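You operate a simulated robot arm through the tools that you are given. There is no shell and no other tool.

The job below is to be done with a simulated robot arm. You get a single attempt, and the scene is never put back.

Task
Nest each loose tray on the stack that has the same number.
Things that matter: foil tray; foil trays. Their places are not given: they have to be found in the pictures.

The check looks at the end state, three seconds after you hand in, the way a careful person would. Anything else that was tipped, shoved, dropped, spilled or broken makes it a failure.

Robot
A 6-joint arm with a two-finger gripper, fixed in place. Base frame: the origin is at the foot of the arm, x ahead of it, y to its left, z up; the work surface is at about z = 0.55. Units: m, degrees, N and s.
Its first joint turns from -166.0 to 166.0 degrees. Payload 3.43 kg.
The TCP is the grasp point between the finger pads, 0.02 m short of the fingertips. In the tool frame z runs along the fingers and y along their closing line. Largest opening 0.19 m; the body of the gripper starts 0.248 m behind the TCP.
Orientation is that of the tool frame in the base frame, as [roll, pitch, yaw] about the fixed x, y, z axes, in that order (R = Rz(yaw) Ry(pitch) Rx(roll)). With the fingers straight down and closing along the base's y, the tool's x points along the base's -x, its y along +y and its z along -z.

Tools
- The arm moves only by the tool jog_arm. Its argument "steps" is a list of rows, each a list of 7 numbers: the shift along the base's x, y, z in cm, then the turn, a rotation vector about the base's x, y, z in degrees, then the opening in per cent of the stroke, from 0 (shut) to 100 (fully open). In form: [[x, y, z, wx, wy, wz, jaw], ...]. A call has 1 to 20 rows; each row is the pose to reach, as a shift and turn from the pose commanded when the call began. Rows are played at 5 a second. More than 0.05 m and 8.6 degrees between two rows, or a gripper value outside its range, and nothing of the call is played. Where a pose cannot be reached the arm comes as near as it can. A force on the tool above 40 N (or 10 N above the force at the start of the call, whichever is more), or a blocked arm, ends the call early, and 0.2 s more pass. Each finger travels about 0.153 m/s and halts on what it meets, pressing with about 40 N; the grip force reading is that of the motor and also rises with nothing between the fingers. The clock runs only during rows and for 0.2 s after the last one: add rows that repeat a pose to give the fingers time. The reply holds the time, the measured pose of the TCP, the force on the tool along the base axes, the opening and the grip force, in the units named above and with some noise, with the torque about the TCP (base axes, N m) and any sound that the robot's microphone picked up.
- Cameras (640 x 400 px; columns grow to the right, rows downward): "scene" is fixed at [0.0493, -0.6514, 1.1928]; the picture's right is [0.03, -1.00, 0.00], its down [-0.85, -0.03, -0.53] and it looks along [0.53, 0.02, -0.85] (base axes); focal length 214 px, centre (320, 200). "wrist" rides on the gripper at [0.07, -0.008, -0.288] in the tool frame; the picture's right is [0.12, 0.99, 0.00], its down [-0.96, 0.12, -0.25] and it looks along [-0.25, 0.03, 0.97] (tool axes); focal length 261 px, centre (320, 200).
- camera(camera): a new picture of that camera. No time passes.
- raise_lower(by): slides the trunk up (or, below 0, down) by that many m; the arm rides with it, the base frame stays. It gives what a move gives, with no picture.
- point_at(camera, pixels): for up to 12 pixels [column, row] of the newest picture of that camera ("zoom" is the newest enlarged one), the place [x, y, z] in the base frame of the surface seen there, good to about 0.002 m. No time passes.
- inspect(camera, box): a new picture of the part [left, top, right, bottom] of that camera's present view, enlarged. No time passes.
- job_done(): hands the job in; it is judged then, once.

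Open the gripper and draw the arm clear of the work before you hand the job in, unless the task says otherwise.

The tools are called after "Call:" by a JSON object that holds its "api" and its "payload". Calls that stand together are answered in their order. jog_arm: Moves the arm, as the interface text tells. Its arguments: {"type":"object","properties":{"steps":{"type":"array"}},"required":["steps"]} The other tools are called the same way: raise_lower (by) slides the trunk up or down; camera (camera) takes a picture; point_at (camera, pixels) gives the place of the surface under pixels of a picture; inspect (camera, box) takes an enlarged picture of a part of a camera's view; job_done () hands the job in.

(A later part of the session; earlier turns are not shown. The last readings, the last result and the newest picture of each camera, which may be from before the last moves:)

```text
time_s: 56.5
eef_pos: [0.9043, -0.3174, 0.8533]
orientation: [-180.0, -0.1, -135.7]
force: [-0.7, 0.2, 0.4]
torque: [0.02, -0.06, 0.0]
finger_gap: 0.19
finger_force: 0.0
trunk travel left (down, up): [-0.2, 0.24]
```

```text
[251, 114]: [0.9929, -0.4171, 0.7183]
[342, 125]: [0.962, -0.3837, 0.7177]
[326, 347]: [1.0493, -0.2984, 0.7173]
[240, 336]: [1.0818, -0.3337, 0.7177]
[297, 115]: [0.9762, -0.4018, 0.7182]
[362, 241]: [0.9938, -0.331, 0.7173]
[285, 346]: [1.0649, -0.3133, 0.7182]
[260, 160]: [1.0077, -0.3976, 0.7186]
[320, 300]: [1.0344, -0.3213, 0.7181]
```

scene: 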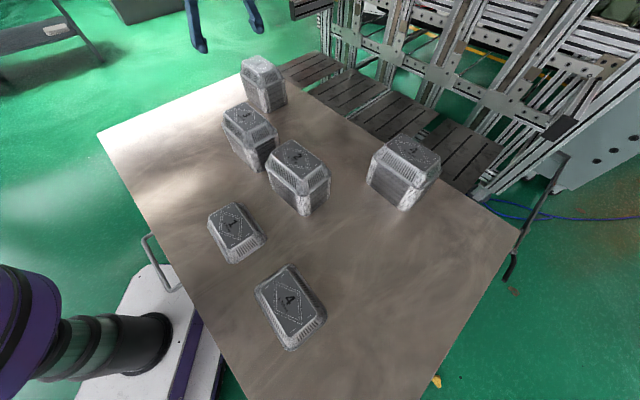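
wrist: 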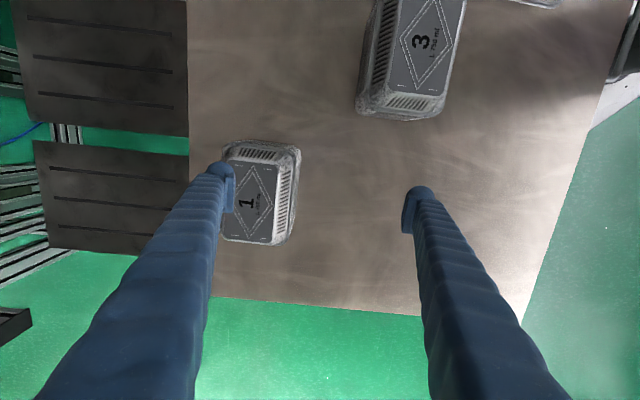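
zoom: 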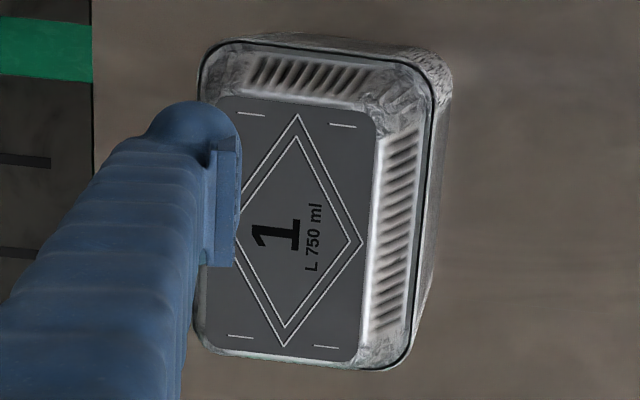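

Stack 1 is at (1.021, -0.358), 44°, top 0.7178. Now I'll do the same for stack 4 from a hover at about (0.475, -0.84, 0.85).

Call:
{"api": "jog_arm", "payload": {"steps": [[-2.9, -3.5, 0, 0, 0, 0, 100], [-5.7, -7, 0, 0, 0, 0, 100], [-8.6, -10.5, 0, 0, 0, 0, 100], [-11.5, -14, 0, 0, 0, 0, 100], [-14.3, -17.5, 0, 0, 0, 0, 100], [-17.2, -21, 0, 0, 0, 0, 100], [-20, -24.5, 0, 0, 0, 0, 100], [-22.9, -28, 0, 0, 0, 0, 100], [-25.8, -31.5, 0, 0, 0, 0, 100], [-28.6, -35, 0, 0, 0, 0, 100], [-31.5, -38.5, 0, 0, 0, 0, 100], [-34.4, -42, 0, 0, 0, 0, 100], [-37.2, -45.5, 0, 0, 0, 0, 100], [-40.1, -49, 0, 0, 0, 0, 100], [-43, -52.3, 0, 0, 0, 0, 100], [-43, -52.3, 0, 0, 0, 0, 100], [-43, -52.3, 0, 0, 0, 0, 100]]}}

Call:
{"api": "camera", "payload": {"camera": "wrist"}}

Call:
{"api": "inspect", "payload": {"camera": "wrist", "box": [215, 100, 345, 240]}}

```text
time_s: 60.1
eef_pos: [0.4723, -0.8423, 0.8488]
orientation: [-179.9, 0.1, -135.7]
force: [0.2, 0.3, 0.2]
torque: [-0.02, 0.05, 0.0]
finger_gap: 0.1899
finger_force: 0.0
trunk travel left (down, up): [-0.2, 0.24]
```

```text
taken
```

wrist: 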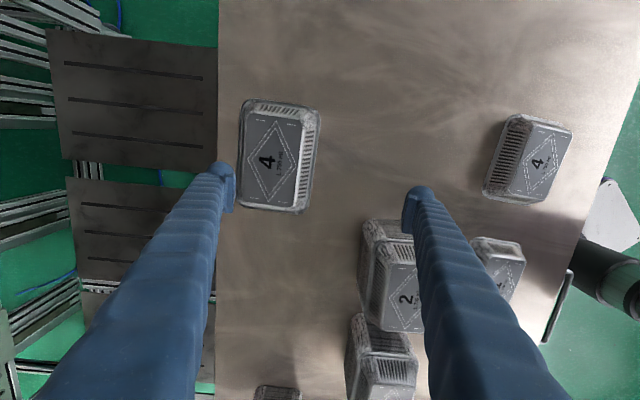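

```text
2.86 times, centred on (280, 170) of wrist
```

zoom: 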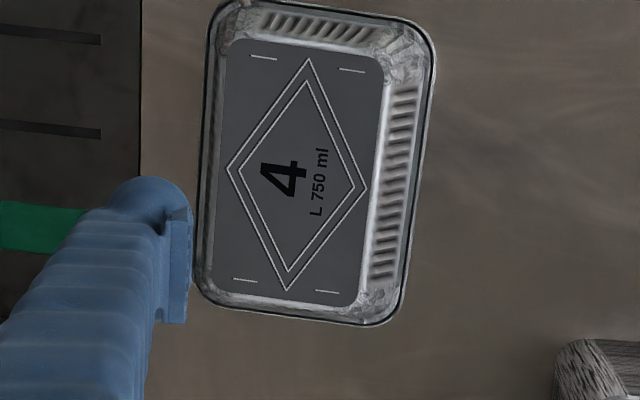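

Stack 4 is fully visible; its dashes are at (264,57), (352,70), (327,291), (245,280) in the zoom. Reading those and the diamond vertices.

Call:
{"api": "point_at", "payload": {"camera": "zoom", "pixels": [[264, 57], [352, 70], [327, 291], [245, 280], [309, 58], [370, 187], [288, 290], [225, 169]]}}

```text
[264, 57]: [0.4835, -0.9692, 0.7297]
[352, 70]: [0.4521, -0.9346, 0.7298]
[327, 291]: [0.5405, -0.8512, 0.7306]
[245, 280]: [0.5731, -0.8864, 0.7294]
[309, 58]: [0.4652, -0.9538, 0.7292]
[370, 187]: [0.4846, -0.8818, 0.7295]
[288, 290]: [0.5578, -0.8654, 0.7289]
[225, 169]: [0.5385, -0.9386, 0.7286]
```

Stack 4 is at (0.512, -0.910), 43.2°, top 0.7295. Now moving to hover over loose tray 4 near (0.114, -0.567), yaw 39.5°.

Call:
{"api": "jog_arm", "payload": {"steps": [[-3.2, 2.5, 0, 0, 0, -0.8, 100], [-6.5, 5, 0, 0, 0, -1.6, 100], [-9.8, 7.5, 0, 0, 0, -2.4, 100], [-13, 10, 0, 0, 0, -3.2, 100], [-16.3, 12.5, -1, 0, 0, -4, 100], [-19.5, 15, -2.5, 0, 0, -4.8, 100], [-22.8, 17.5, -4, 0, 0, -4.8, 100], [-26, 20, -6, 0, 0, -4.8, 100], [-29.3, 22.5, -8, 0, 0, -4.8, 100], [-32.5, 25, -10, 0, 0, -4.8, 100], [-35.8, 27.5, -11, 0, 0, -4.8, 100], [-35.8, 27.5, -11, 0, 0, -4.8, 100], [-35.8, 27.5, -11, 0, 0, -4.8, 100]]}}

Call:
{"api": "camera", "payload": {"camera": "wrist"}}

Call:
{"api": "inspect", "payload": {"camera": "wrist", "box": [255, 105, 385, 245]}}

```text
time_s: 62.9
eef_pos: [0.1128, -0.566, 0.7421]
orientation: [-180.0, 0.1, -140.5]
force: [-0.1, -0.1, -0.5]
torque: [0.0, 0.02, -0.01]
finger_gap: 0.19
finger_force: 0.1
trunk travel left (down, up): [-0.2, 0.24]
```

```text
taken
```

wrist: 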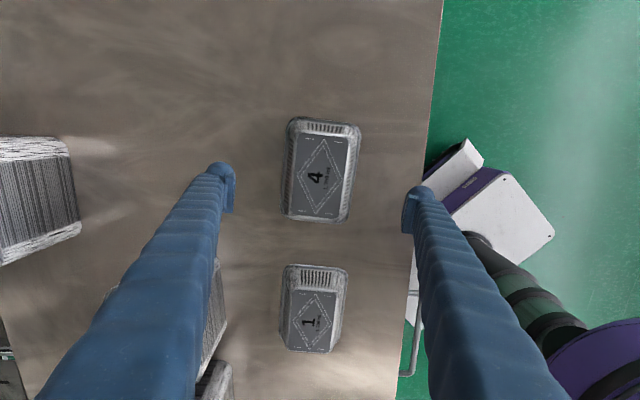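

```text
2.86 times, centred on (320, 175) of wrist
```

zoom: 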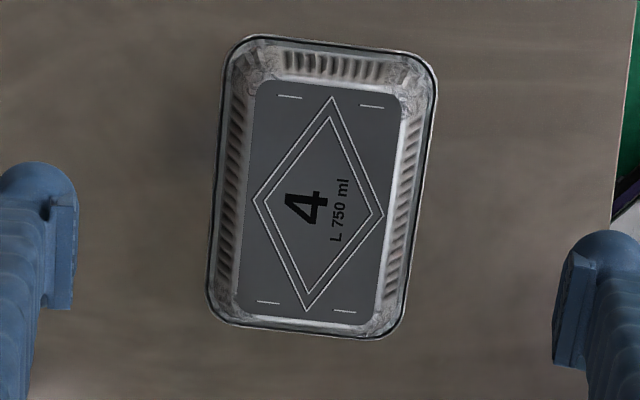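

Tray 4's dashes are at (290,97), (371,106), (345,311), (268,302). Reading its pose.

Call:
{"api": "point_at", "payload": {"camera": "zoom", "pixels": [[290, 97], [371, 106], [345, 311], [268, 302], [333, 97], [383, 215], [306, 311], [252, 200]]}}

```text
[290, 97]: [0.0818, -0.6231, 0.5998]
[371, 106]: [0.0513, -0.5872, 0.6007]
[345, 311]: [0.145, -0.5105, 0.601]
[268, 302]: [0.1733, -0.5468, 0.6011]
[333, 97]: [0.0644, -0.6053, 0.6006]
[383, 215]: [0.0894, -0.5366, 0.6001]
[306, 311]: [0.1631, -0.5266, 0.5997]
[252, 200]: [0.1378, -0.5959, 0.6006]
```

Tray 4: center (0.1133, -0.5665), 39.3°. Since stack 4 is beyond vertical reach, I'll pick with the tool tilted 6° outward about the tray's long axis, so the tray will be level when placed with that same tilt. First tilt and descend to TCP z≈0.60.

Call:
{"api": "jog_arm", "payload": {"steps": [[-0.16, 0.21, 0, -2.3, -1.9, -0.1, 90], [-0.16, 0.21, 0, -4.64, -3.8, -0.2, 79], [-0.16, 0.21, -4, -4.64, -3.8, -0.2, 79], [-0.16, 0.21, -8, -4.64, -3.8, -0.2, 79], [-0.16, 0.21, -11.5, -4.64, -3.8, -0.2, 79], [-0.16, 0.21, -14.2, -4.64, -3.8, -0.2, 79], [-0.16, 0.21, -14.2, -4.64, -3.8, -0.2, 79], [-0.16, 0.21, -14.2, -4.64, -3.8, -0.2, 79]]}}

Call:
{"api": "camera", "payload": {"camera": "wrist"}}

Call:
{"api": "inspect", "payload": {"camera": "scene", "box": [220, 240, 360, 360]}}

```text
time_s: 64.7
eef_pos: [0.0938, -0.5748, 0.6002]
orientation: [-175.6, -1.9, -142.0]
force: [0.4, 0.2, 0.5]
torque: [-0.03, 0.26, 0.07]
finger_gap: 0.15
finger_force: 0.1
out of reach, approached as far as the arm can: row 2, 3, 4, 5, 6, 7
trunk travel left (down, up): [-0.2, 0.24]
```

```text
taken
```

wrist: 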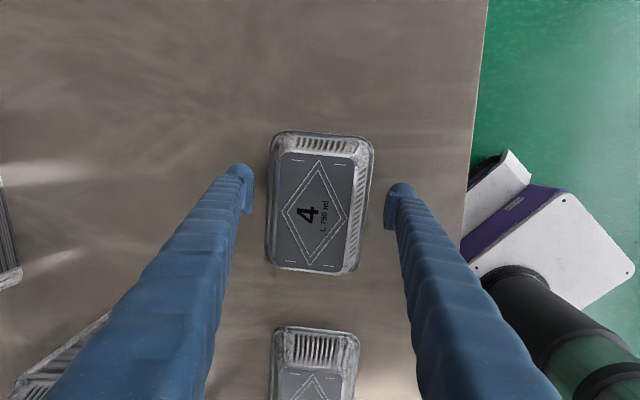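

```text
3.33 times, centred on (290, 300) of scene
```

zoom: 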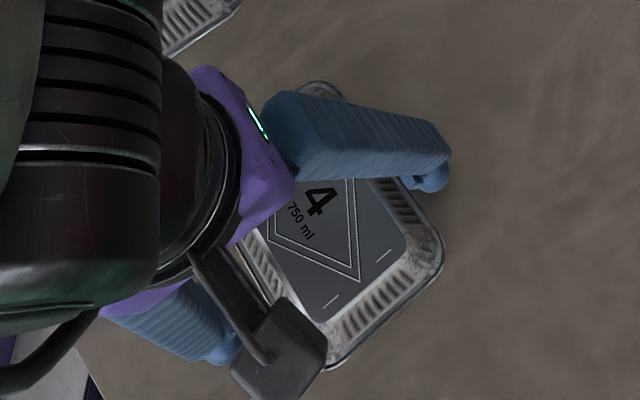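

The tilt couldn't be reached here (the arm is folded near a wrist singularity; TCP slid ~2 cm along the tray's long side, no contact). I'll rise straight up, re-level the tool, and then lower the trunk for a better arm posture.

Call:
{"api": "jog_arm", "payload": {"steps": [[0, 0, 4, 0, 0, 0, 79], [0, 0, 8, 1.5, 0.4, 0, 79], [0, 0, 12, 3.1, 0.8, 0, 79], [0, 0, 16, 4.64, 1.2, 0, 79], [0, 0, 20, 4.64, 1.2, 0, 79], [0, 0, 24, 4.64, 1.2, 0, 79], [0, 0, 24, 4.64, 1.2, 0, 79]]}}

Call:
{"api": "inspect", "payload": {"camera": "scene", "box": [220, 240, 360, 360]}}

```text
time_s: 66.3
eef_pos: [0.1283, -0.5577, 0.8307]
orientation: [-175.4, 5.2, -148.8]
force: [-4.0, 1.6, 0.4]
torque: [-0.29, -0.74, 0.19]
finger_gap: 0.1502
finger_force: 0.1
out of reach, approached as far as the arm can: row 3, 5, 6, 7
trunk travel left (down, up): [-0.2, 0.24]
```

```text
3.33 times, centred on (290, 300) of scene
```

zoom: 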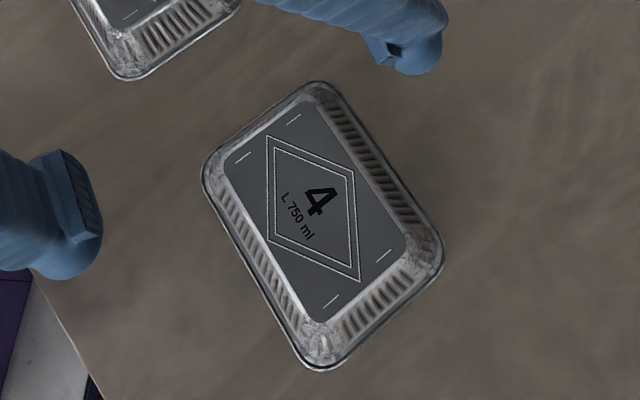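

Tray 4 is untouched, but the arm is in an awkward near-singular wrist posture. I'll move outward to r≈0.72 at this height and re-level the tool there.

Call:
{"api": "jog_arm", "payload": {"steps": [[0.8, -3.5, 0, 0, 0, 0, 100], [1.6, -7, 0, 0, 0, 0, 100], [2.5, -11, 0, 0.4, 2.2, 0, 100], [3.4, -15, 0, 0.8, 4.5, 0, 100], [3.4, -15, 0, 1.26, 6.82, 0, 100], [3.4, -15, 0, 1.26, 6.82, 0, 100]]}}

Call:
{"api": "camera", "payload": {"camera": "wrist"}}

Call:
{"api": "camera", "payload": {"camera": "scene"}}

```text
time_s: 67.7
eef_pos: [0.1429, -0.6767, 0.8072]
orientation: [-174.2, 3.8, -140.6]
force: [1.0, 0.1, -0.8]
torque: [-0.04, 0.01, -0.02]
finger_gap: 0.1901
finger_force: 0.1
out of reach, approached as far as the arm can: row 1, 2, 3, 4, 5, 6
trunk travel left (down, up): [-0.2, 0.24]
```

```text
taken
```

wrist: 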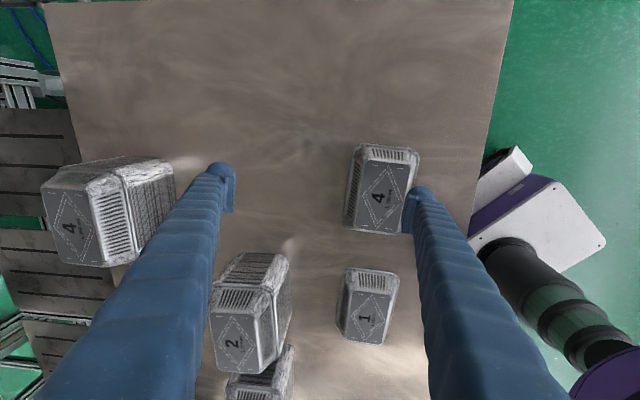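

```text
taken
```

scene: 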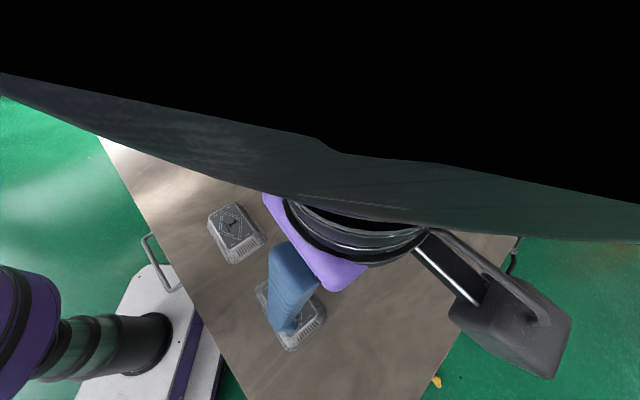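

Every row still reports out of reach with a stuck sideways tilt; I suspect the last joint is at its end stop at this yaw. I'll test by turning the yaw back ~16° clockwise while re-leveling.

Call:
{"api": "jog_arm", "payload": {"steps": [[0, 0, 0, 0.5, 1.6, -6, 100], [0, 0, 0, 1, 3.3, -11, 100], [0, 0, 0, 2.07, 6.6, -16, 100], [0, 0, 0, 2.07, 6.6, -16, 100]]}}

```text
time_s: 68.7
eef_pos: [0.1376, -0.6621, 0.7951]
orientation: [-174.7, 3.7, -153.4]
force: [0.6, 0.6, 0.0]
torque: [0.01, 0.01, 0.01]
finger_gap: 0.1899
finger_force: 0.1
out of reach, approached as far as the arm can: row 1, 2, 3, 4
trunk travel left (down, up): [-0.2, 0.24]
```

That wasn't it: the yaw turned but the sideways tilt stays. I'll try moving toward the known-good region (toward +x, higher) with a re-leveling rotation.

Call:
{"api": "jog_arm", "payload": {"steps": [[3, 0, 3, 0, 0, 0, 100], [6, 0.5, 6, 0, 0, 0, 100], [9, 1, 9, 0, 0, 0, 100], [12, 1.5, 12, 0, 0, 0, 100], [15, 2, 12, 1, 2, 0, 100], [18, 2.5, 12, 2, 4, 0, 100], [18, 2.5, 12, 3.1, 5.7, 0, 100], [18, 2.5, 12, 3.1, 5.7, 0, 100]]}}

Call:
{"api": "camera", "payload": {"camera": "scene"}}

```text
time_s: 70.5
eef_pos: [0.3049, -0.6187, 0.8908]
orientation: [-174.9, 6.8, -153.1]
force: [-0.3, 0.2, -1.3]
torque: [-0.03, -0.01, 0.0]
finger_gap: 0.1901
finger_force: 0.1
out of reach, approached as far as the arm can: row 2, 3, 4, 5, 6, 7, 8
trunk travel left (down, up): [-0.2, 0.24]
```

```text
taken
```

scene: 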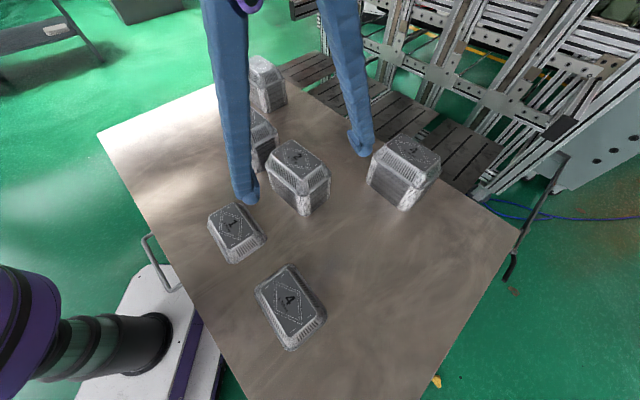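

The tilt remains, consistent with the forearm-roll joint having flipped as I passed the wrist singularity. I'll reverse that: bring the arm back in close (r≈0.52) with an outward tilt, where the roll joint can unwind, staying high above the trays.

Call:
{"api": "jog_arm", "payload": {"steps": [[-1.7, 3, -1.4, -1.5, -0.7, 0, 100], [-3.4, 6, -2.8, -2.9, -1.4, 0, 100], [-5.1, 9, -4.2, -4.4, -2, 0, 100], [-6.8, 12, -5.6, -5.8, -2.7, 0, 100], [-8.5, 14.9, -7, -7.3, -3.4, 0, 100], [-8.5, 14.9, -7, -7.3, -3.4, 0, 100]]}}

```text
time_s: 72.1
eef_pos: [0.2358, -0.4418, 0.822]
orientation: [-167.9, 8.5, -144.2]
force: [0.9, 0.2, -0.1]
torque: [-0.01, 0.02, 0.0]
finger_gap: 0.1898
finger_force: 0.0
trunk travel left (down, up): [-0.2, 0.24]
stopped in row 6: the arm was blocked; the commanded pose is now the measured one
```

It reports "blocked" in the last row, likely the roll joint swinging faster than it can follow. I'll take pictures and hold position to see where it settled.

Call:
{"api": "jog_arm", "payload": {"steps": [[0, 0, 0, 0, 0, 0, 100], [0, 0, 0, 0, 0, 0, 100], [0, 0, 0, 0, 0, 0, 100]]}}

Call:
{"api": "camera", "payload": {"camera": "scene"}}

Call:
{"api": "camera", "payload": {"camera": "wrist"}}

```text
time_s: 72.9
eef_pos: [0.2355, -0.4413, 0.8211]
orientation: [-167.9, 8.4, -144.4]
force: [0.1, -0.2, 0.6]
torque: [-0.03, -0.01, -0.05]
finger_gap: 0.19
finger_force: 0.1
trunk travel left (down, up): [-0.2, 0.24]
```

```text
taken
```

scene: 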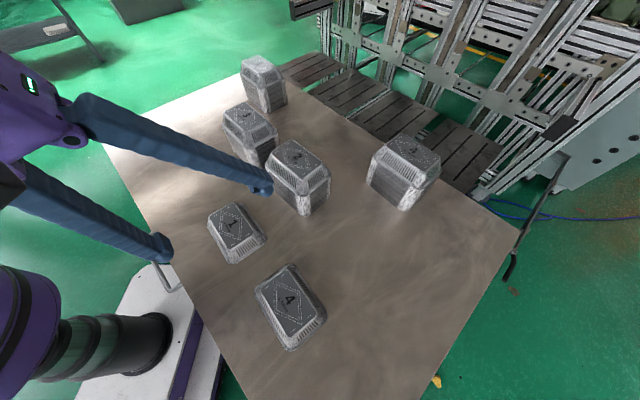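

```text
taken
```

wrist: 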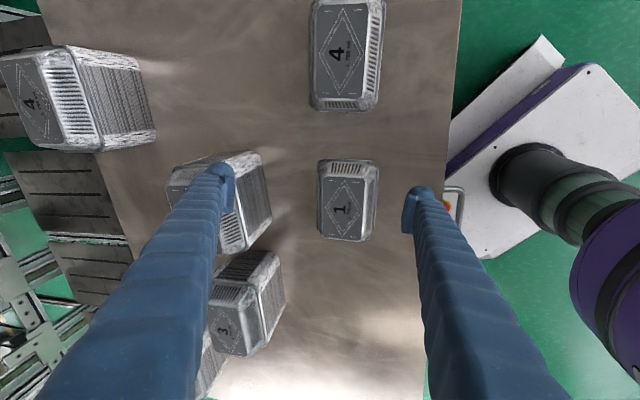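

It settled without contact (both trays and stacks unmoved); the tool leans 9° outward and 11° sideways. I'll now remove the sideways lean slowly while keeping an outward lean of ~13°.

Call:
{"api": "jog_arm", "payload": {"steps": [[0, 0, 0, -1.2, 1.5, 0, 100], [0, 0, 0, -2.4, 3.1, 0, 100], [0, 0, 0, -3.7, 4.6, 0, 100], [0, 0, 0, -4.9, 6.2, 0, 100], [0, 0, 0, -6.1, 7.7, 0, 100], [0, 0, 0, -6.1, 7.7, 0, 100]]}}

```text
time_s: 74.3
eef_pos: [0.2353, -0.4424, 0.8216]
orientation: [-167.5, -1.3, -144.3]
force: [-0.7, 0.1, 0.1]
torque: [-0.02, 0.03, -0.02]
finger_gap: 0.1899
finger_force: 0.1
trunk travel left (down, up): [-0.2, 0.24]
```

Good, all rows were reachable: the lean is now purely outward. Next I'll bring the tool back to vertical in that same plane.

Call:
{"api": "jog_arm", "payload": {"steps": [[0, 0, 0, 2.7, 1.5, 0, 100], [0, 0, 0, 5.4, 3.1, 0, 100], [0, 0, 0, 8.1, 4.6, 0, 100], [0, 0, 0, 10.8, 6.2, 0, 100], [0, 0, 0, 10.8, 6.2, 0, 100]]}}

```text
time_s: 75.5
eef_pos: [0.2356, -0.4418, 0.8214]
orientation: [179.9, 0.0, -144.3]
force: [0.3, -0.3, 0.6]
torque: [0.04, 0.03, -0.04]
finger_gap: 0.1899
finger_force: 0.1
trunk travel left (down, up): [-0.2, 0.24]
```

Vertical again with no complaints. I'll verify the posture is sound by moving out to r≈0.74 at z 0.83.

Call:
{"api": "jog_arm", "payload": {"steps": [[2, -3.6, 1, 0, 0, 0, 100], [4, -7.2, 1, 0, 0, 0, 100], [6, -10.8, 1, 0, 0, 0, 100], [8, -14.4, 1, 0, 0, 0, 100], [10, -18, 1, 0, 0, 0, 100], [11.4, -20.8, 1, 0, 0, 0, 100], [11.4, -20.8, 1, 0, 0, 0, 100]]}}

```text
time_s: 77.1
eef_pos: [0.3507, -0.6505, 0.8325]
orientation: [-179.8, 0.1, -144.2]
force: [0.9, -0.8, 0.5]
torque: [0.03, 0.03, 0.04]
finger_gap: 0.1899
finger_force: 0.2
trunk travel left (down, up): [-0.2, 0.24]
```

The arm is healthy again. To stay away from that wrist singularity when tilting over the near trays, I'll raise the tool 12 cm and then lower the trunk by 0.2 m.

Call:
{"api": "jog_arm", "payload": {"steps": [[0, 0, 4, 0, 0, 1.5, 100], [0, 0, 8, 0, 0, 3, 100], [0, 0, 12, 0, 0, 4.7, 100], [0, 0, 12, 0, 0, 4.7, 100]]}}

Call:
{"api": "raise_lower", "payload": {"by": -0.2}}

Call:
{"api": "camera", "payload": {"camera": "scene"}}

```text
time_s: 78.1
eef_pos: [0.3477, -0.6481, 0.9497]
orientation: [-179.9, -0.1, -139.4]
force: [0.4, 0.7, 0.5]
torque: [-0.01, 0.0, 0.01]
finger_gap: 0.1901
finger_force: 0.0
trunk travel left (down, up): [-0.2, 0.24]
```

```text
time_s: 80.3
eef_pos: [0.3486, -0.6479, 0.7486]
orientation: [-179.9, 0.0, -139.5]
force: [-0.2, -0.6, -0.4]
torque: [-0.02, -0.02, -0.01]
finger_gap: 0.1899
finger_force: 0.1
trunk travel left (down, up): [0.0, 0.44]
```

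```text
taken
```

scene: 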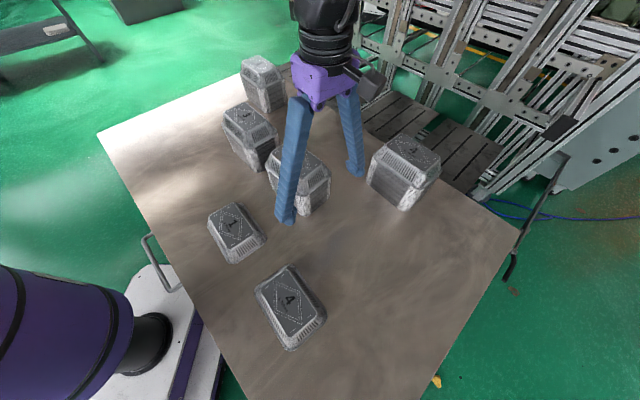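

Trunk is down, TCP at z 0.75. Moving over loose tray 4 with the tool vertical first.

Call:
{"api": "jog_arm", "payload": {"steps": [[-4, 1.4, 0, 0, 0, -0.2, 100], [-8, 2.8, 0, 0, 0, -0.4, 100], [-12, 4.2, 0, 0, 0, -0.6, 100], [-16, 5.6, 0, 0, 0, -0.8, 100], [-20, 7, 0, 0, 0, -1, 100], [-23.7, 8.4, 0, 0, 0, -1.2, 100], [-23.7, 8.4, 0, 0, 0, -1.2, 100]]}}

Call:
{"api": "jog_arm", "payload": {"steps": [[0, 0, 0, -1.55, -1.27, 0, 95], [0, 0, 0, -3.1, -2.54, 0, 85], [0, 0, 0, -4.64, -3.8, 0, 79], [0, 0, 0, -4.64, -3.8, 0, 79], [0, 0, 0, -4.64, -3.8, 0, 79]]}}

Call:
{"api": "camera", "payload": {"camera": "wrist"}}

```text
time_s: 81.9
eef_pos: [0.1086, -0.5625, 0.7473]
orientation: [-179.8, 0.0, -140.6]
force: [0.3, 0.8, 0.8]
torque: [-0.03, -0.07, 0.01]
finger_gap: 0.1901
finger_force: 0.0
trunk travel left (down, up): [0.0, 0.44]
```

```text
time_s: 83.1
eef_pos: [0.1116, -0.564, 0.7488]
orientation: [-173.9, 0.0, -140.6]
force: [0.3, -1.0, 0.6]
torque: [-0.02, 0.0, -0.02]
finger_gap: 0.1503
finger_force: 0.1
trunk travel left (down, up): [0.0, 0.44]
```

```text
taken
```

wrist: 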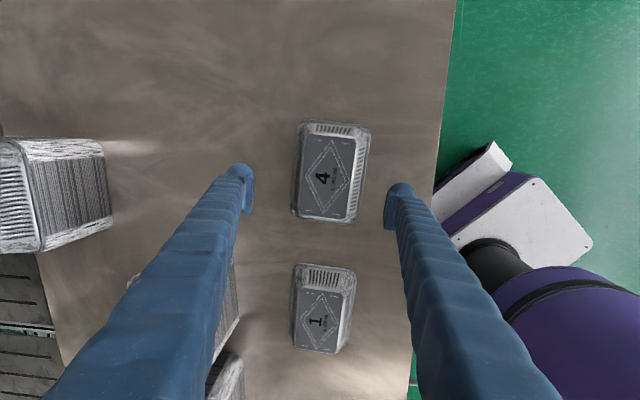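

The 6° tilt is reached cleanly (roll -173.9°) at (0.1116, -0.564). Descending straight down to TCP z≈0.585.

Call:
{"api": "jog_arm", "payload": {"steps": [[0, 0, -4, 0, 0, 0, 79], [0, 0, -8, 0, 0, 0, 79], [0, 0, -12, 0, 0, 0, 79], [0, 0, -15, 0, 0, 0, 79], [0, 0, -16.3, 0, 0, 0, 79], [0, 0, -16.3, 0, 0, 0, 79]]}}

Call:
{"api": "camera", "payload": {"camera": "wrist"}}

Call:
{"api": "inspect", "payload": {"camera": "scene", "box": [220, 240, 360, 360]}}

```text
time_s: 84.5
eef_pos: [0.1116, -0.5649, 0.5831]
orientation: [-173.8, 0.0, -140.7]
force: [-0.2, -1.2, 0.2]
torque: [0.0, -0.04, 0.0]
finger_gap: 0.1501
finger_force: 0.0
trunk travel left (down, up): [0.0, 0.44]
```

```text
taken
```

wrist: 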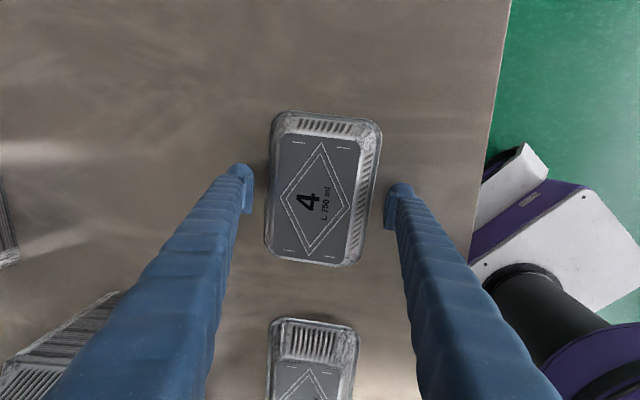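

```text
3.33 times, centred on (290, 300) of scene
```

zoom: 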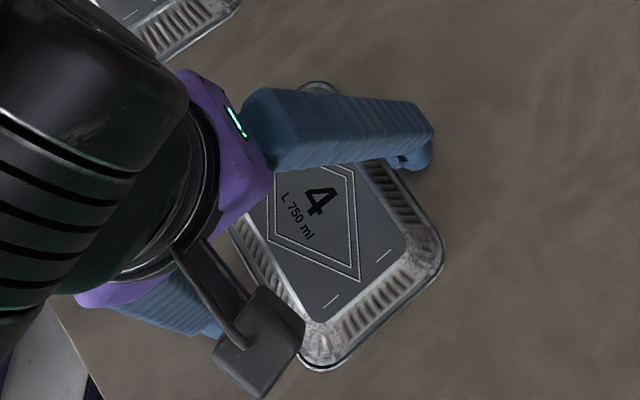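

The fingers straddle the tray (left finger = outward side, slightly higher). Closing gradually while lowering the last 2.5 mm.

Call:
{"api": "jog_arm", "payload": {"steps": [[0, 0, 0, 0, 0, 0, 73], [0, 0, 0, 0, 0, 0, 68], [0, 0, -0.1, 0, 0, 0, 64], [0, 0, -0.25, 0, 0, 0, 61], [0, 0, -0.25, 0, 0, 0, 58], [0, 0, -0.25, 0, 0, 0, 55], [0, 0, -0.25, 0, 0, 0, 52], [0, 0, -0.25, 0, 0, 0, 52], [0, 0, -0.25, 0, 0, 0, 52]]}}

Call:
{"api": "camera", "payload": {"camera": "wrist"}}

Call:
{"api": "inspect", "payload": {"camera": "wrist", "box": [240, 100, 400, 280]}}

```text
time_s: 86.5
eef_pos: [0.11, -0.5643, 0.5817]
orientation: [-173.9, -0.1, -140.7]
force: [-0.8, 0.0, 6.3]
torque: [0.24, 0.22, 0.05]
finger_gap: 0.104
finger_force: 40.1
trunk travel left (down, up): [0.0, 0.44]
```

```text
taken
```

wrist: 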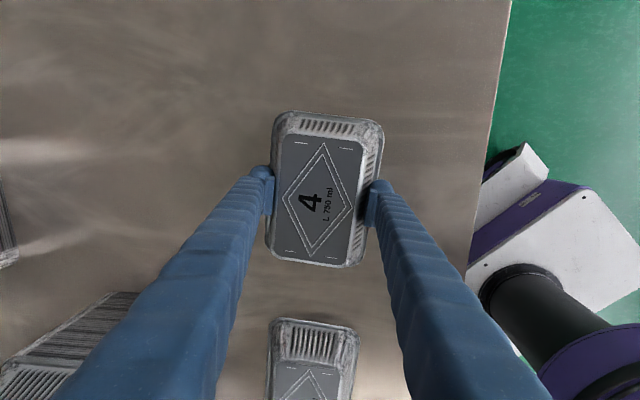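

```text
2.22 times, centred on (320, 190) of wrist
```

zoom: 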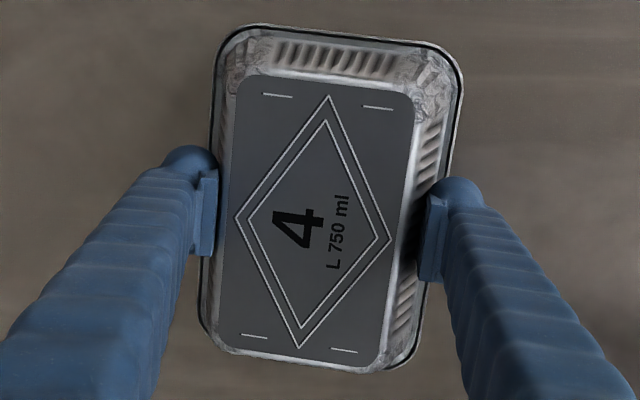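

Gripped at 0.104 m with 40 N. Lifting 3 cm gently to check for slip or tilt.

Call:
{"api": "jog_arm", "payload": {"steps": [[0, 0, 0.4, 0, 0, 0, 50], [0, 0, 1.2, 0, 0, 0, 50], [0, 0, 2.2, 0, 0, 0, 50], [0, 0, 3, 0, 0, 0, 50], [0, 0, 3, 0, 0, 0, 50]]}}

Call:
{"api": "inspect", "payload": {"camera": "wrist", "box": [240, 100, 400, 280]}}

Call:
{"api": "point_at", "payload": {"camera": "zoom", "pixels": [[277, 96], [378, 108], [344, 350], [254, 337], [329, 97], [391, 239], [299, 347], [235, 218]]}}

```text
time_s: 87.7
eef_pos: [0.111, -0.565, 0.6149]
orientation: [-173.9, 0.0, -140.7]
force: [0.3, 0.3, 0.8]
torque: [0.01, -0.04, 0.0]
finger_gap: 0.1005
finger_force: 40.1
trunk travel left (down, up): [0.0, 0.44]
```

```text
2.22 times, centred on (320, 190) of wrist
```

zoom: 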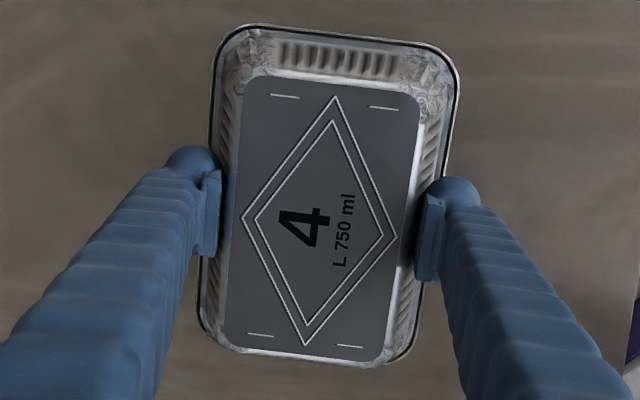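

```text
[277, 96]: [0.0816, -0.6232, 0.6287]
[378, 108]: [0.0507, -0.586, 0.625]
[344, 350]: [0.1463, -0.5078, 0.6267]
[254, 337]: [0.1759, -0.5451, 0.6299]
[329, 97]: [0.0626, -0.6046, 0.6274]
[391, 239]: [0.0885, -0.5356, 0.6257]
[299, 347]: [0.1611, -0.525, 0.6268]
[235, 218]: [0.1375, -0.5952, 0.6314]
```

The tray turned slightly in the grip (now ~4° outer-side-up) but is held. That's fine: it will self-level when dropped in. I'll lift using the trunk (+0.12 m), which also gives the best height for reaching stack 4.

Call:
{"api": "raise_lower", "payload": {"by": 0.12}}

Call:
{"api": "jog_arm", "payload": {"steps": [[3.3, -2.8, 2, 0.1, 0.1, 0.4, 50], [6.6, -5.7, 4, 0.2, 0.2, 0.8, 50], [9.9, -8.5, 6, 0.3, 0.2, 1.2, 50], [13.2, -11.4, 6.5, 0.4, 0.3, 1.6, 50], [16.5, -14.2, 6.5, 0.5, 0.4, 2, 50], [19.8, -17, 6.5, 0.6, 0.5, 2.4, 50], [23.1, -19.9, 6.5, 0.7, 0.6, 2.8, 50], [26.4, -22.7, 6.5, 0.8, 0.7, 3.2, 50], [29.7, -25.6, 6.5, 0.8, 0.75, 3.6, 50], [33, -28.4, 6.5, 0.8, 0.75, 3.8, 50], [36, -31, 6.5, 0.8, 0.75, 3.8, 50], [36, -31, 6.5, 0.8, 0.75, 3.8, 50]]}}

Call:
{"api": "camera", "payload": {"camera": "wrist"}}

Call:
{"api": "inspect", "payload": {"camera": "scene", "box": [340, 90, 460, 230]}}

```text
time_s: 89.2
eef_pos: [0.1112, -0.5664, 0.734]
orientation: [-173.8, 0.0, -140.7]
force: [-0.4, 0.2, 0.0]
torque: [-0.02, -0.02, 0.01]
finger_gap: 0.1002
finger_force: 40.0
trunk travel left (down, up): [-0.12, 0.32]
```

```text
time_s: 91.8
eef_pos: [0.4713, -0.8741, 0.7991]
orientation: [-175.1, -0.1, -136.8]
force: [-0.6, 0.6, -0.4]
torque: [0.03, 0.06, -0.04]
finger_gap: 0.0995
finger_force: 40.3
trunk travel left (down, up): [-0.12, 0.32]
```

```text
taken
```

wrist: 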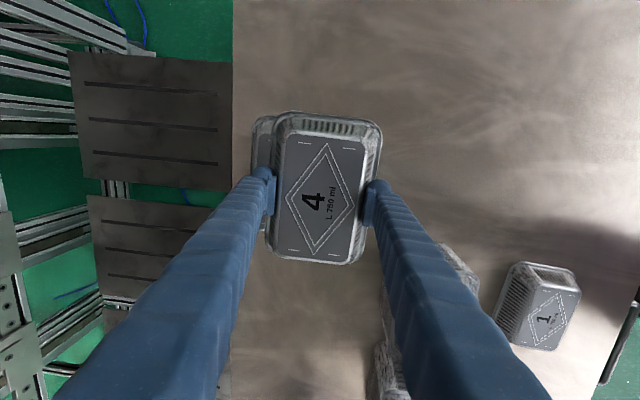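

```text
2.86 times, centred on (400, 160) of scene
```

zoom: 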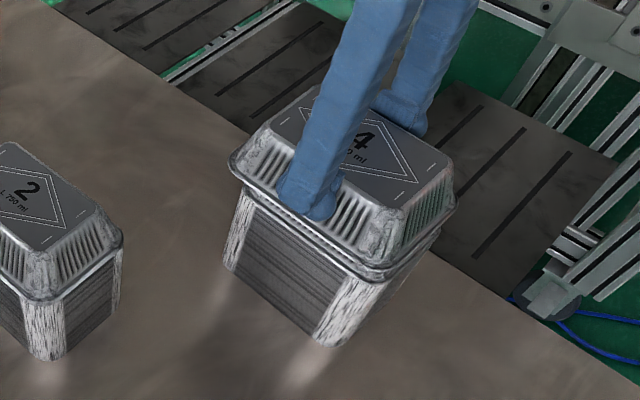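

Hovering just inward of stack 4 with no reach warnings, grip steady at 0.0995 m. I'll measure the held tray's pose here.

Call:
{"api": "inspect", "payload": {"camera": "wrist", "box": [240, 100, 400, 280]}}

Call:
{"api": "point_at", "payload": {"camera": "zoom", "pixels": [[284, 97], [386, 108], [350, 346], [262, 333], [336, 97], [396, 236], [307, 343], [243, 217]]}}

```text
2.22 times, centred on (320, 190) of wrist
```

zoom: 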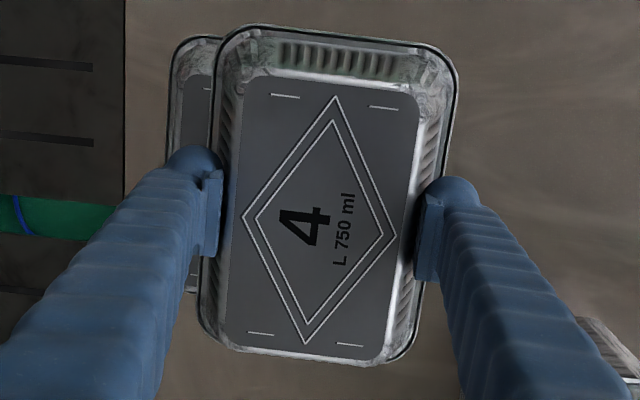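

```text
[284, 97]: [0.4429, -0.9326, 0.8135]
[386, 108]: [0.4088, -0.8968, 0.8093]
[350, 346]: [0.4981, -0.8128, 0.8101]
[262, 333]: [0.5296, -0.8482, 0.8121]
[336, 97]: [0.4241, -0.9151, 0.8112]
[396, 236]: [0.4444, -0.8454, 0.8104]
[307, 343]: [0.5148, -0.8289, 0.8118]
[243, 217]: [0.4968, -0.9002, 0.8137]
```

The tray is ~3° outer-up, yaw 43.5°, top center (0.470, -0.8725, 0.811). I'll shift (+4.05, -3.6) cm to bring it over stack 4, adding 0.8° tilt to keep the wrist inside reach.

Call:
{"api": "jog_arm", "payload": {"steps": [[1, -0.9, 0, -0.3, -0.28, -0.1, 50], [2, -1.8, 0, -0.58, -0.55, -0.3, 50], [3, -2.7, 0, -0.58, -0.55, -0.3, 50], [4.05, -3.6, 0, -0.58, -0.55, -0.3, 50], [4.05, -3.6, 0, -0.58, -0.55, -0.3, 50]]}}

Call:
{"api": "inspect", "payload": {"camera": "wrist", "box": [240, 100, 400, 280]}}

Call:
{"api": "point_at", "payload": {"camera": "zoom", "pixels": [[284, 97], [386, 108], [350, 346], [262, 333], [336, 97], [396, 236], [307, 343], [243, 217]]}}

Call:
{"api": "inspect", "payload": {"camera": "scene", "box": [350, 90, 460, 220]}}

```text
time_s: 93.0
eef_pos: [0.5123, -0.9115, 0.7989]
orientation: [-174.3, 0.0, -137.2]
force: [-0.3, 0.3, 1.0]
torque: [0.04, 0.0, 0.03]
finger_gap: 0.0994
finger_force: 40.4
trunk travel left (down, up): [-0.12, 0.32]
```

```text
2.22 times, centred on (320, 190) of wrist
```

zoom: 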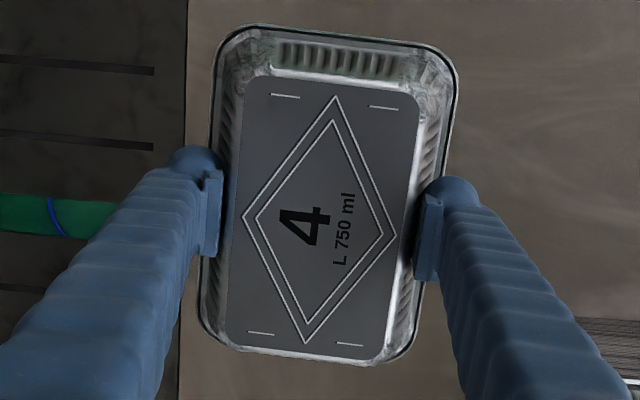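

```text
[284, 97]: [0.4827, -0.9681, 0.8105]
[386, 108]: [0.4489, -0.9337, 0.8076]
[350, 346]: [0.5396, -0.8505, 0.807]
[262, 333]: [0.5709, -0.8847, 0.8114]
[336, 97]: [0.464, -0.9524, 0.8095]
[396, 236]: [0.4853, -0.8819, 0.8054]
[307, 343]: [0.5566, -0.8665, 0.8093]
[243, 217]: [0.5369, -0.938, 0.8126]
```

```text
3.08 times, centred on (405, 155) of scene
```

zoom: 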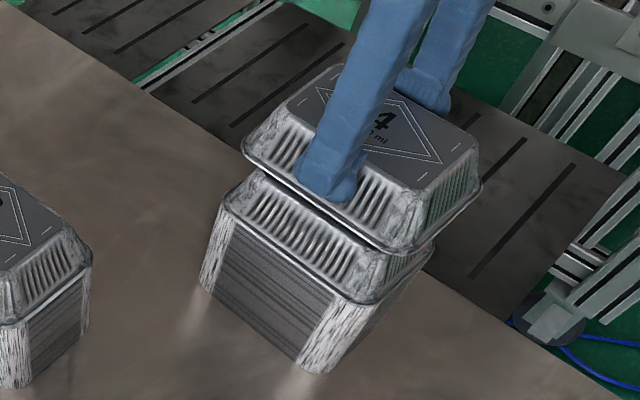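

All reachable. The tray is over stack 4 at (0.5106, -0.9095), z 0.809, ~4.4° outer-up. Trimming (-0.5, +1.2) mm and descending 5.5 cm.

Call:
{"api": "jog_arm", "payload": {"steps": [[-0.05, 0.12, -1.5, 0, 0, 0, 50], [-0.05, 0.12, -3, 0, 0, 0, 50], [-0.05, 0.12, -4.5, 0, 0, 0, 50], [-0.05, 0.12, -5.5, 0, 0, 0, 50], [-0.05, 0.12, -5.5, 0, 0, 0, 50]]}}

Call:
{"api": "inspect", "payload": {"camera": "wrist", "box": [240, 100, 400, 280]}}

Call:
{"api": "point_at", "payload": {"camera": "zoom", "pixels": [[284, 97], [386, 108], [350, 346], [262, 333], [336, 97], [396, 236], [307, 343], [243, 217]]}}

Call:
{"api": "inspect", "payload": {"camera": "scene", "box": [350, 110, 460, 220]}}

```text
time_s: 94.2
eef_pos: [0.5109, -0.9111, 0.7447]
orientation: [-174.2, -0.2, -137.1]
force: [1.2, -0.3, -1.1]
torque: [-0.01, 0.01, -0.02]
finger_gap: 0.0989
finger_force: 40.0
trunk travel left (down, up): [-0.12, 0.32]
```

```text
2.22 times, centred on (320, 190) of wrist
```

zoom: 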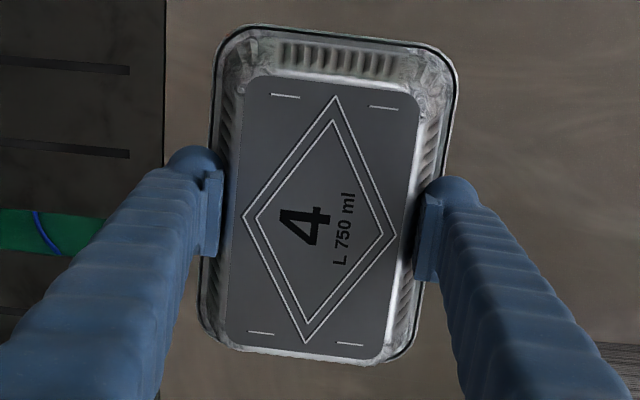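

```text
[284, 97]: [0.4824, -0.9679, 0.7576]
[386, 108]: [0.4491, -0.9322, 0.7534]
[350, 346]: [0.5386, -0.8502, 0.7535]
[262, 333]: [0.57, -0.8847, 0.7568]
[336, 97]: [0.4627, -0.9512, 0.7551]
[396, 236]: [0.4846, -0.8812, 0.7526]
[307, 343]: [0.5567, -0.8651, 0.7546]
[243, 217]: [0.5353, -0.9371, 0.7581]
```

```text
3.64 times, centred on (405, 165) of scene
```

zoom: 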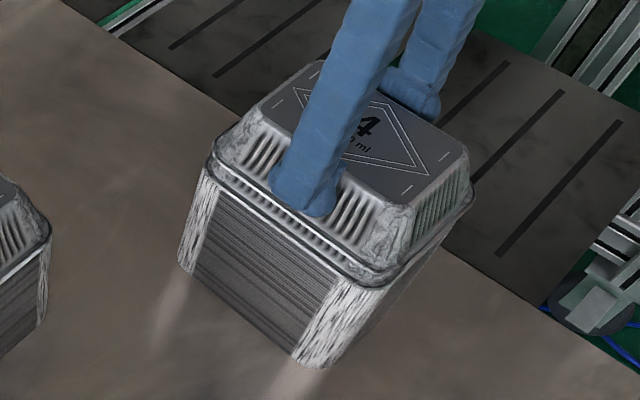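

On target at (0.510, -0.9088), z 0.755. Lowering another 1.3 cm in small steps while watching the force.

Call:
{"api": "jog_arm", "payload": {"steps": [[0, 0.03, -0.5, 0, 0, 0, 50], [0, 0.03, -0.9, 0, 0, 0, 50], [0, 0.03, -1.3, 0, 0, 0, 50], [0, 0.03, -1.3, 0, 0, 0, 50]]}}

Call:
{"api": "inspect", "payload": {"camera": "wrist", "box": [240, 100, 400, 280]}}

Call:
{"api": "point_at", "payload": {"camera": "zoom", "pixels": [[284, 97], [386, 108], [350, 346], [262, 333], [336, 97], [396, 236], [307, 343], [243, 217]]}}

Call:
{"api": "inspect", "payload": {"camera": "scene", "box": [350, 110, 460, 220]}}

```text
time_s: 95.2
eef_pos: [0.5106, -0.9106, 0.7297]
orientation: [-174.2, -0.1, -137.2]
force: [0.3, 0.5, 0.7]
torque: [0.02, -0.01, -0.03]
finger_gap: 0.099
finger_force: 39.8
trunk travel left (down, up): [-0.12, 0.32]
```

```text
2.22 times, centred on (320, 190) of wrist
```

zoom: 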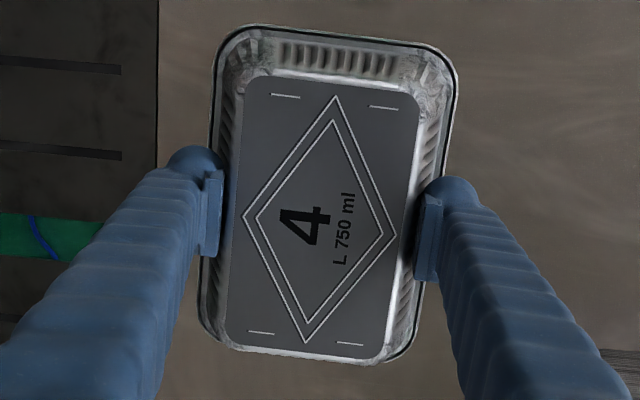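

```text
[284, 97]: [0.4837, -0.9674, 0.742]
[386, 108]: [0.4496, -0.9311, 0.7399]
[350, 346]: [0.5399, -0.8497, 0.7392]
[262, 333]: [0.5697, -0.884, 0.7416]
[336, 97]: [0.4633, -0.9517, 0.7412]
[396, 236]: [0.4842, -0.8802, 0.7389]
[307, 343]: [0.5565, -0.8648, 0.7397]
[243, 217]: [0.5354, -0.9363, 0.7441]
```

```text
3.64 times, centred on (405, 165) of scene
```

zoom: 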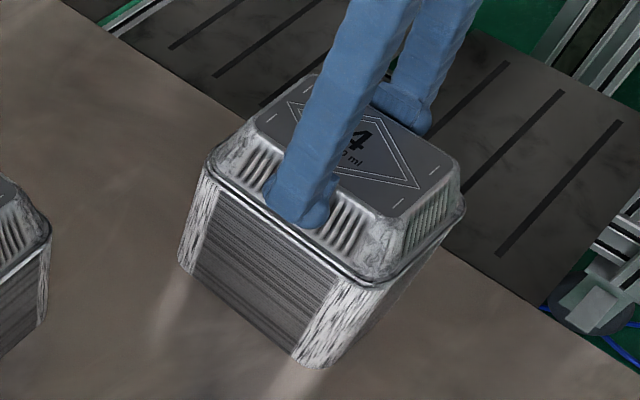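

The inner rim is nearly seated and forces are nil. Releasing now.

Call:
{"api": "jog_arm", "payload": {"steps": [[0, 0, 0, 0, 0, 0, 55], [0, 0, 0, 0, 0, 0, 62], [0, 0, 0, 0, 0, 0, 72], [0, 0, 0, 0, 0, 0, 84], [0, 0, 0, 0, 0, 0, 84]]}}

Call:
{"api": "inspect", "payload": {"camera": "wrist", "box": [240, 100, 400, 280]}}

Call:
{"api": "inspect", "payload": {"camera": "scene", "box": [350, 110, 460, 220]}}

```text
time_s: 96.4
eef_pos: [0.5092, -0.9116, 0.7302]
orientation: [-174.3, -0.1, -137.2]
force: [-0.2, -0.1, 0.0]
torque: [0.0, 0.0, 0.01]
finger_gap: 0.1596
finger_force: 0.0
trunk travel left (down, up): [-0.12, 0.32]
```

```text
2.22 times, centred on (320, 190) of wrist
```

zoom: 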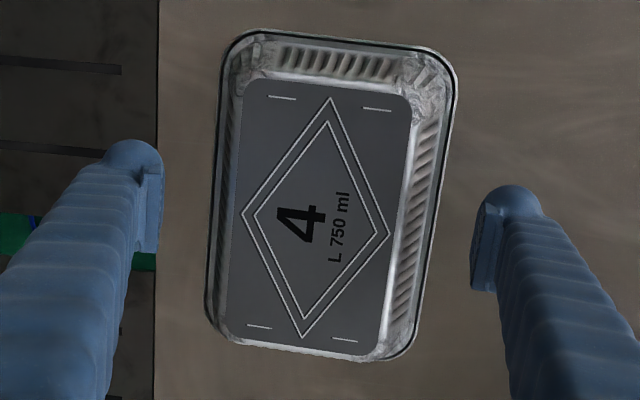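

```text
3.64 times, centred on (405, 165) of scene
```

zoom: 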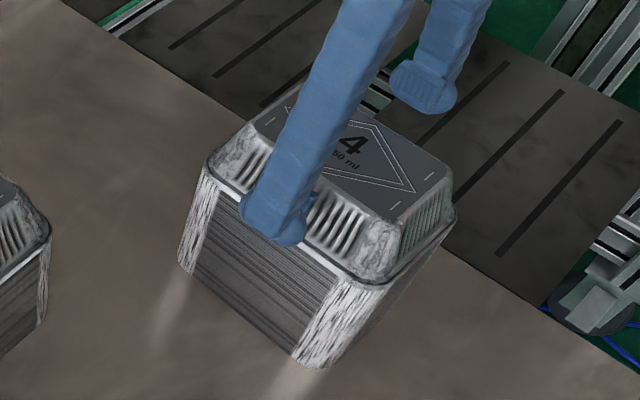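

It dropped flat onto stack 4. Checking its pose for level and height.

Call:
{"api": "inspect", "payload": {"camera": "wrist", "box": [240, 100, 400, 280]}}

Call:
{"api": "point_at", "payload": {"camera": "zoom", "pixels": [[282, 98], [377, 110], [345, 340], [259, 326], [332, 99], [390, 234], [302, 338], [240, 215]]}}

```text
2.22 times, centred on (320, 190) of wrist
```

zoom: 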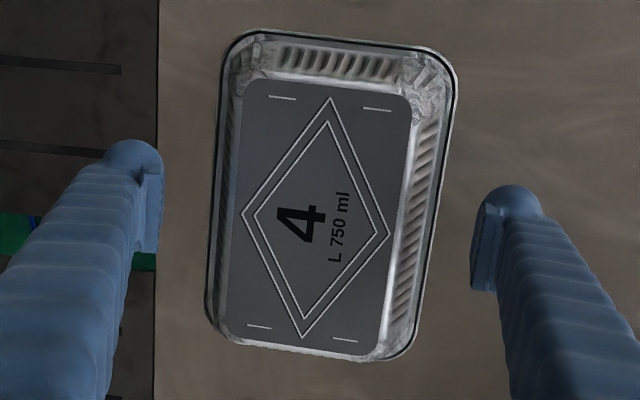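

```text
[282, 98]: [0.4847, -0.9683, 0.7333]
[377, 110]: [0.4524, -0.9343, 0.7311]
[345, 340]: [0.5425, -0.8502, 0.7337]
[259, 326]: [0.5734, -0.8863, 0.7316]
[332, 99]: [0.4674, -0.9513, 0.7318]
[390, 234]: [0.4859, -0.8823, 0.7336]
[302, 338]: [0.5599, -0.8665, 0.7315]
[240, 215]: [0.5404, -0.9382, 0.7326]
```

Tray 4 is nested level (top 0.7324, center within 1 mm). I'll lift straight off with the trunk, then retreat inward.

Call:
{"api": "raise_lower", "payload": {"by": 0.12}}

Call:
{"api": "inspect", "payload": {"camera": "scene", "box": [350, 110, 460, 220]}}

```text
time_s: 97.9
eef_pos: [0.5094, -0.9107, 0.8506]
orientation: [-174.3, 0.1, -137.2]
force: [0.2, 0.6, -0.1]
torque: [-0.01, 0.0, 0.01]
finger_gap: 0.1597
finger_force: 0.1
trunk travel left (down, up): [-0.24, 0.2]
```

```text
3.64 times, centred on (405, 165) of scene
```

zoom: 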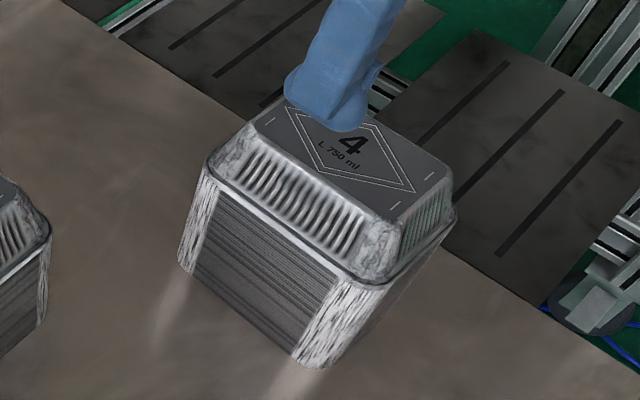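

Stack 4 is done. Now retreat inward, level the tool, and travel at z≈0.85 to above loose tray 1 at about (0.30, -0.39).

Call:
{"api": "jog_arm", "payload": {"steps": [[-1.6, 2.9, 0, 0, 0, 0, 100], [-3.2, 5.8, 0, 0, 0, 0, 100], [-4.9, 8.7, 0, 1.4, 1.3, 0, 100], [-6, 12, 0, 2.8, 2.6, -1, 100], [-7.5, 16, 0, 4.17, 3.89, -2, 100], [-9, 20, 0, 4.17, 3.89, -2.8, 100], [-10.5, 24, 0, 4.17, 3.89, -2.8, 100], [-12, 28, 0, 4.17, 3.89, -2.8, 100], [-13.5, 32, 0, 4.17, 3.89, -2.8, 100], [-15, 36, 0, 4.17, 3.89, -2.8, 100], [-16.5, 40, 0, 4.17, 3.89, -2.8, 100], [-18, 44, 0, 4.17, 3.89, -2.8, 100], [-19.5, 48, 0, 4.17, 3.89, -2.8, 100], [-21, 51.8, 0, 4.17, 3.89, -2.8, 100], [-21, 51.8, 0, 4.17, 3.89, -2.8, 100]]}}

Call:
{"api": "camera", "payload": {"camera": "wrist"}}

```text
time_s: 101.1
eef_pos: [0.3014, -0.3926, 0.8522]
orientation: [-179.8, -0.2, -139.9]
force: [0.1, -0.4, 1.0]
torque: [-0.08, -0.02, 0.01]
finger_gap: 0.19
finger_force: 0.2
trunk travel left (down, up): [-0.24, 0.2]
```

```text
taken
```

wrist: 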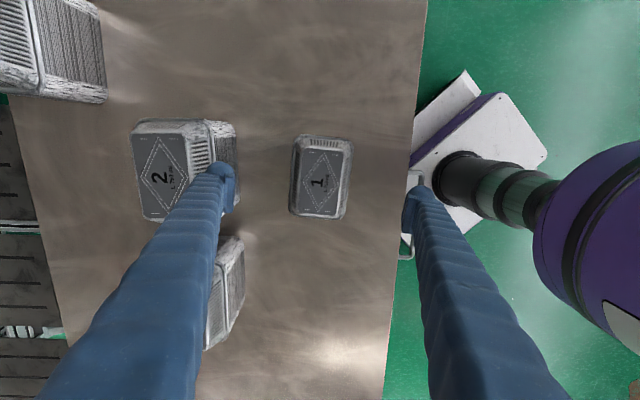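

Loose tray 1 is in view at (322,178). Lowering the trunk 0.14 m for a closer look (TCP to ~0.71).

Call:
{"api": "raise_lower", "payload": {"by": -0.14}}

Call:
{"api": "camera", "payload": {"camera": "wrist"}}

Call:
{"api": "inspect", "payload": {"camera": "wrist", "box": [260, 110, 390, 250]}}

```text
time_s: 102.7
eef_pos: [0.3002, -0.3943, 0.7125]
orientation: [-179.8, -0.2, -140.0]
force: [0.0, -0.2, -0.1]
torque: [-0.01, 0.01, 0.01]
finger_gap: 0.1902
finger_force: 0.0
trunk travel left (down, up): [-0.1, 0.34]
```

```text
taken
```

wrist: 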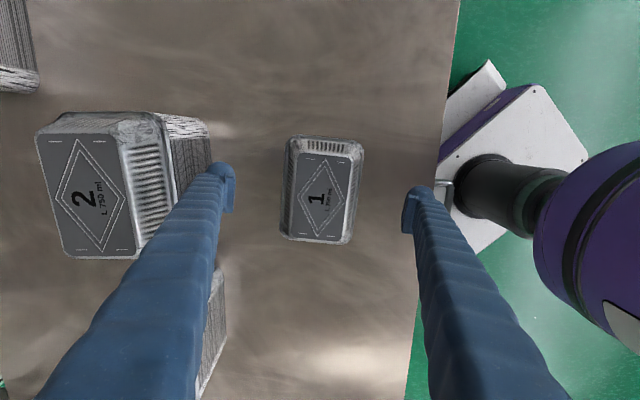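

```text
2.86 times, centred on (325, 180) of wrist
```

zoom: 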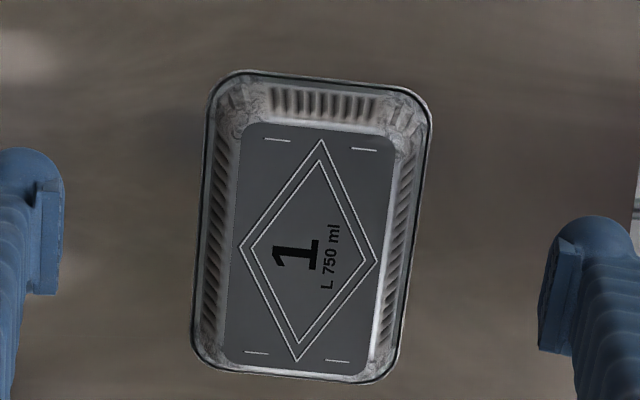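

Tray 1's dashes sit at (278,139), (364,150), (337,361), (257,353) in the zoom. Reading its pose.

Call:
{"api": "point_at", "payload": {"camera": "zoom", "pixels": [[278, 139], [364, 150], [337, 361], [257, 353], [322, 140], [377, 262], [298, 361], [239, 248]]}}

```text
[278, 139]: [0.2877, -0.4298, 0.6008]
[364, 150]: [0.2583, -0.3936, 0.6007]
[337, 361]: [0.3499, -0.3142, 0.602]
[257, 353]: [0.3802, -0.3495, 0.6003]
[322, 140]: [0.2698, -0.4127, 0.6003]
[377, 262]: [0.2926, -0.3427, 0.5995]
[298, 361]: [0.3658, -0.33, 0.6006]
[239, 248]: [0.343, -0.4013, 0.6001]
```

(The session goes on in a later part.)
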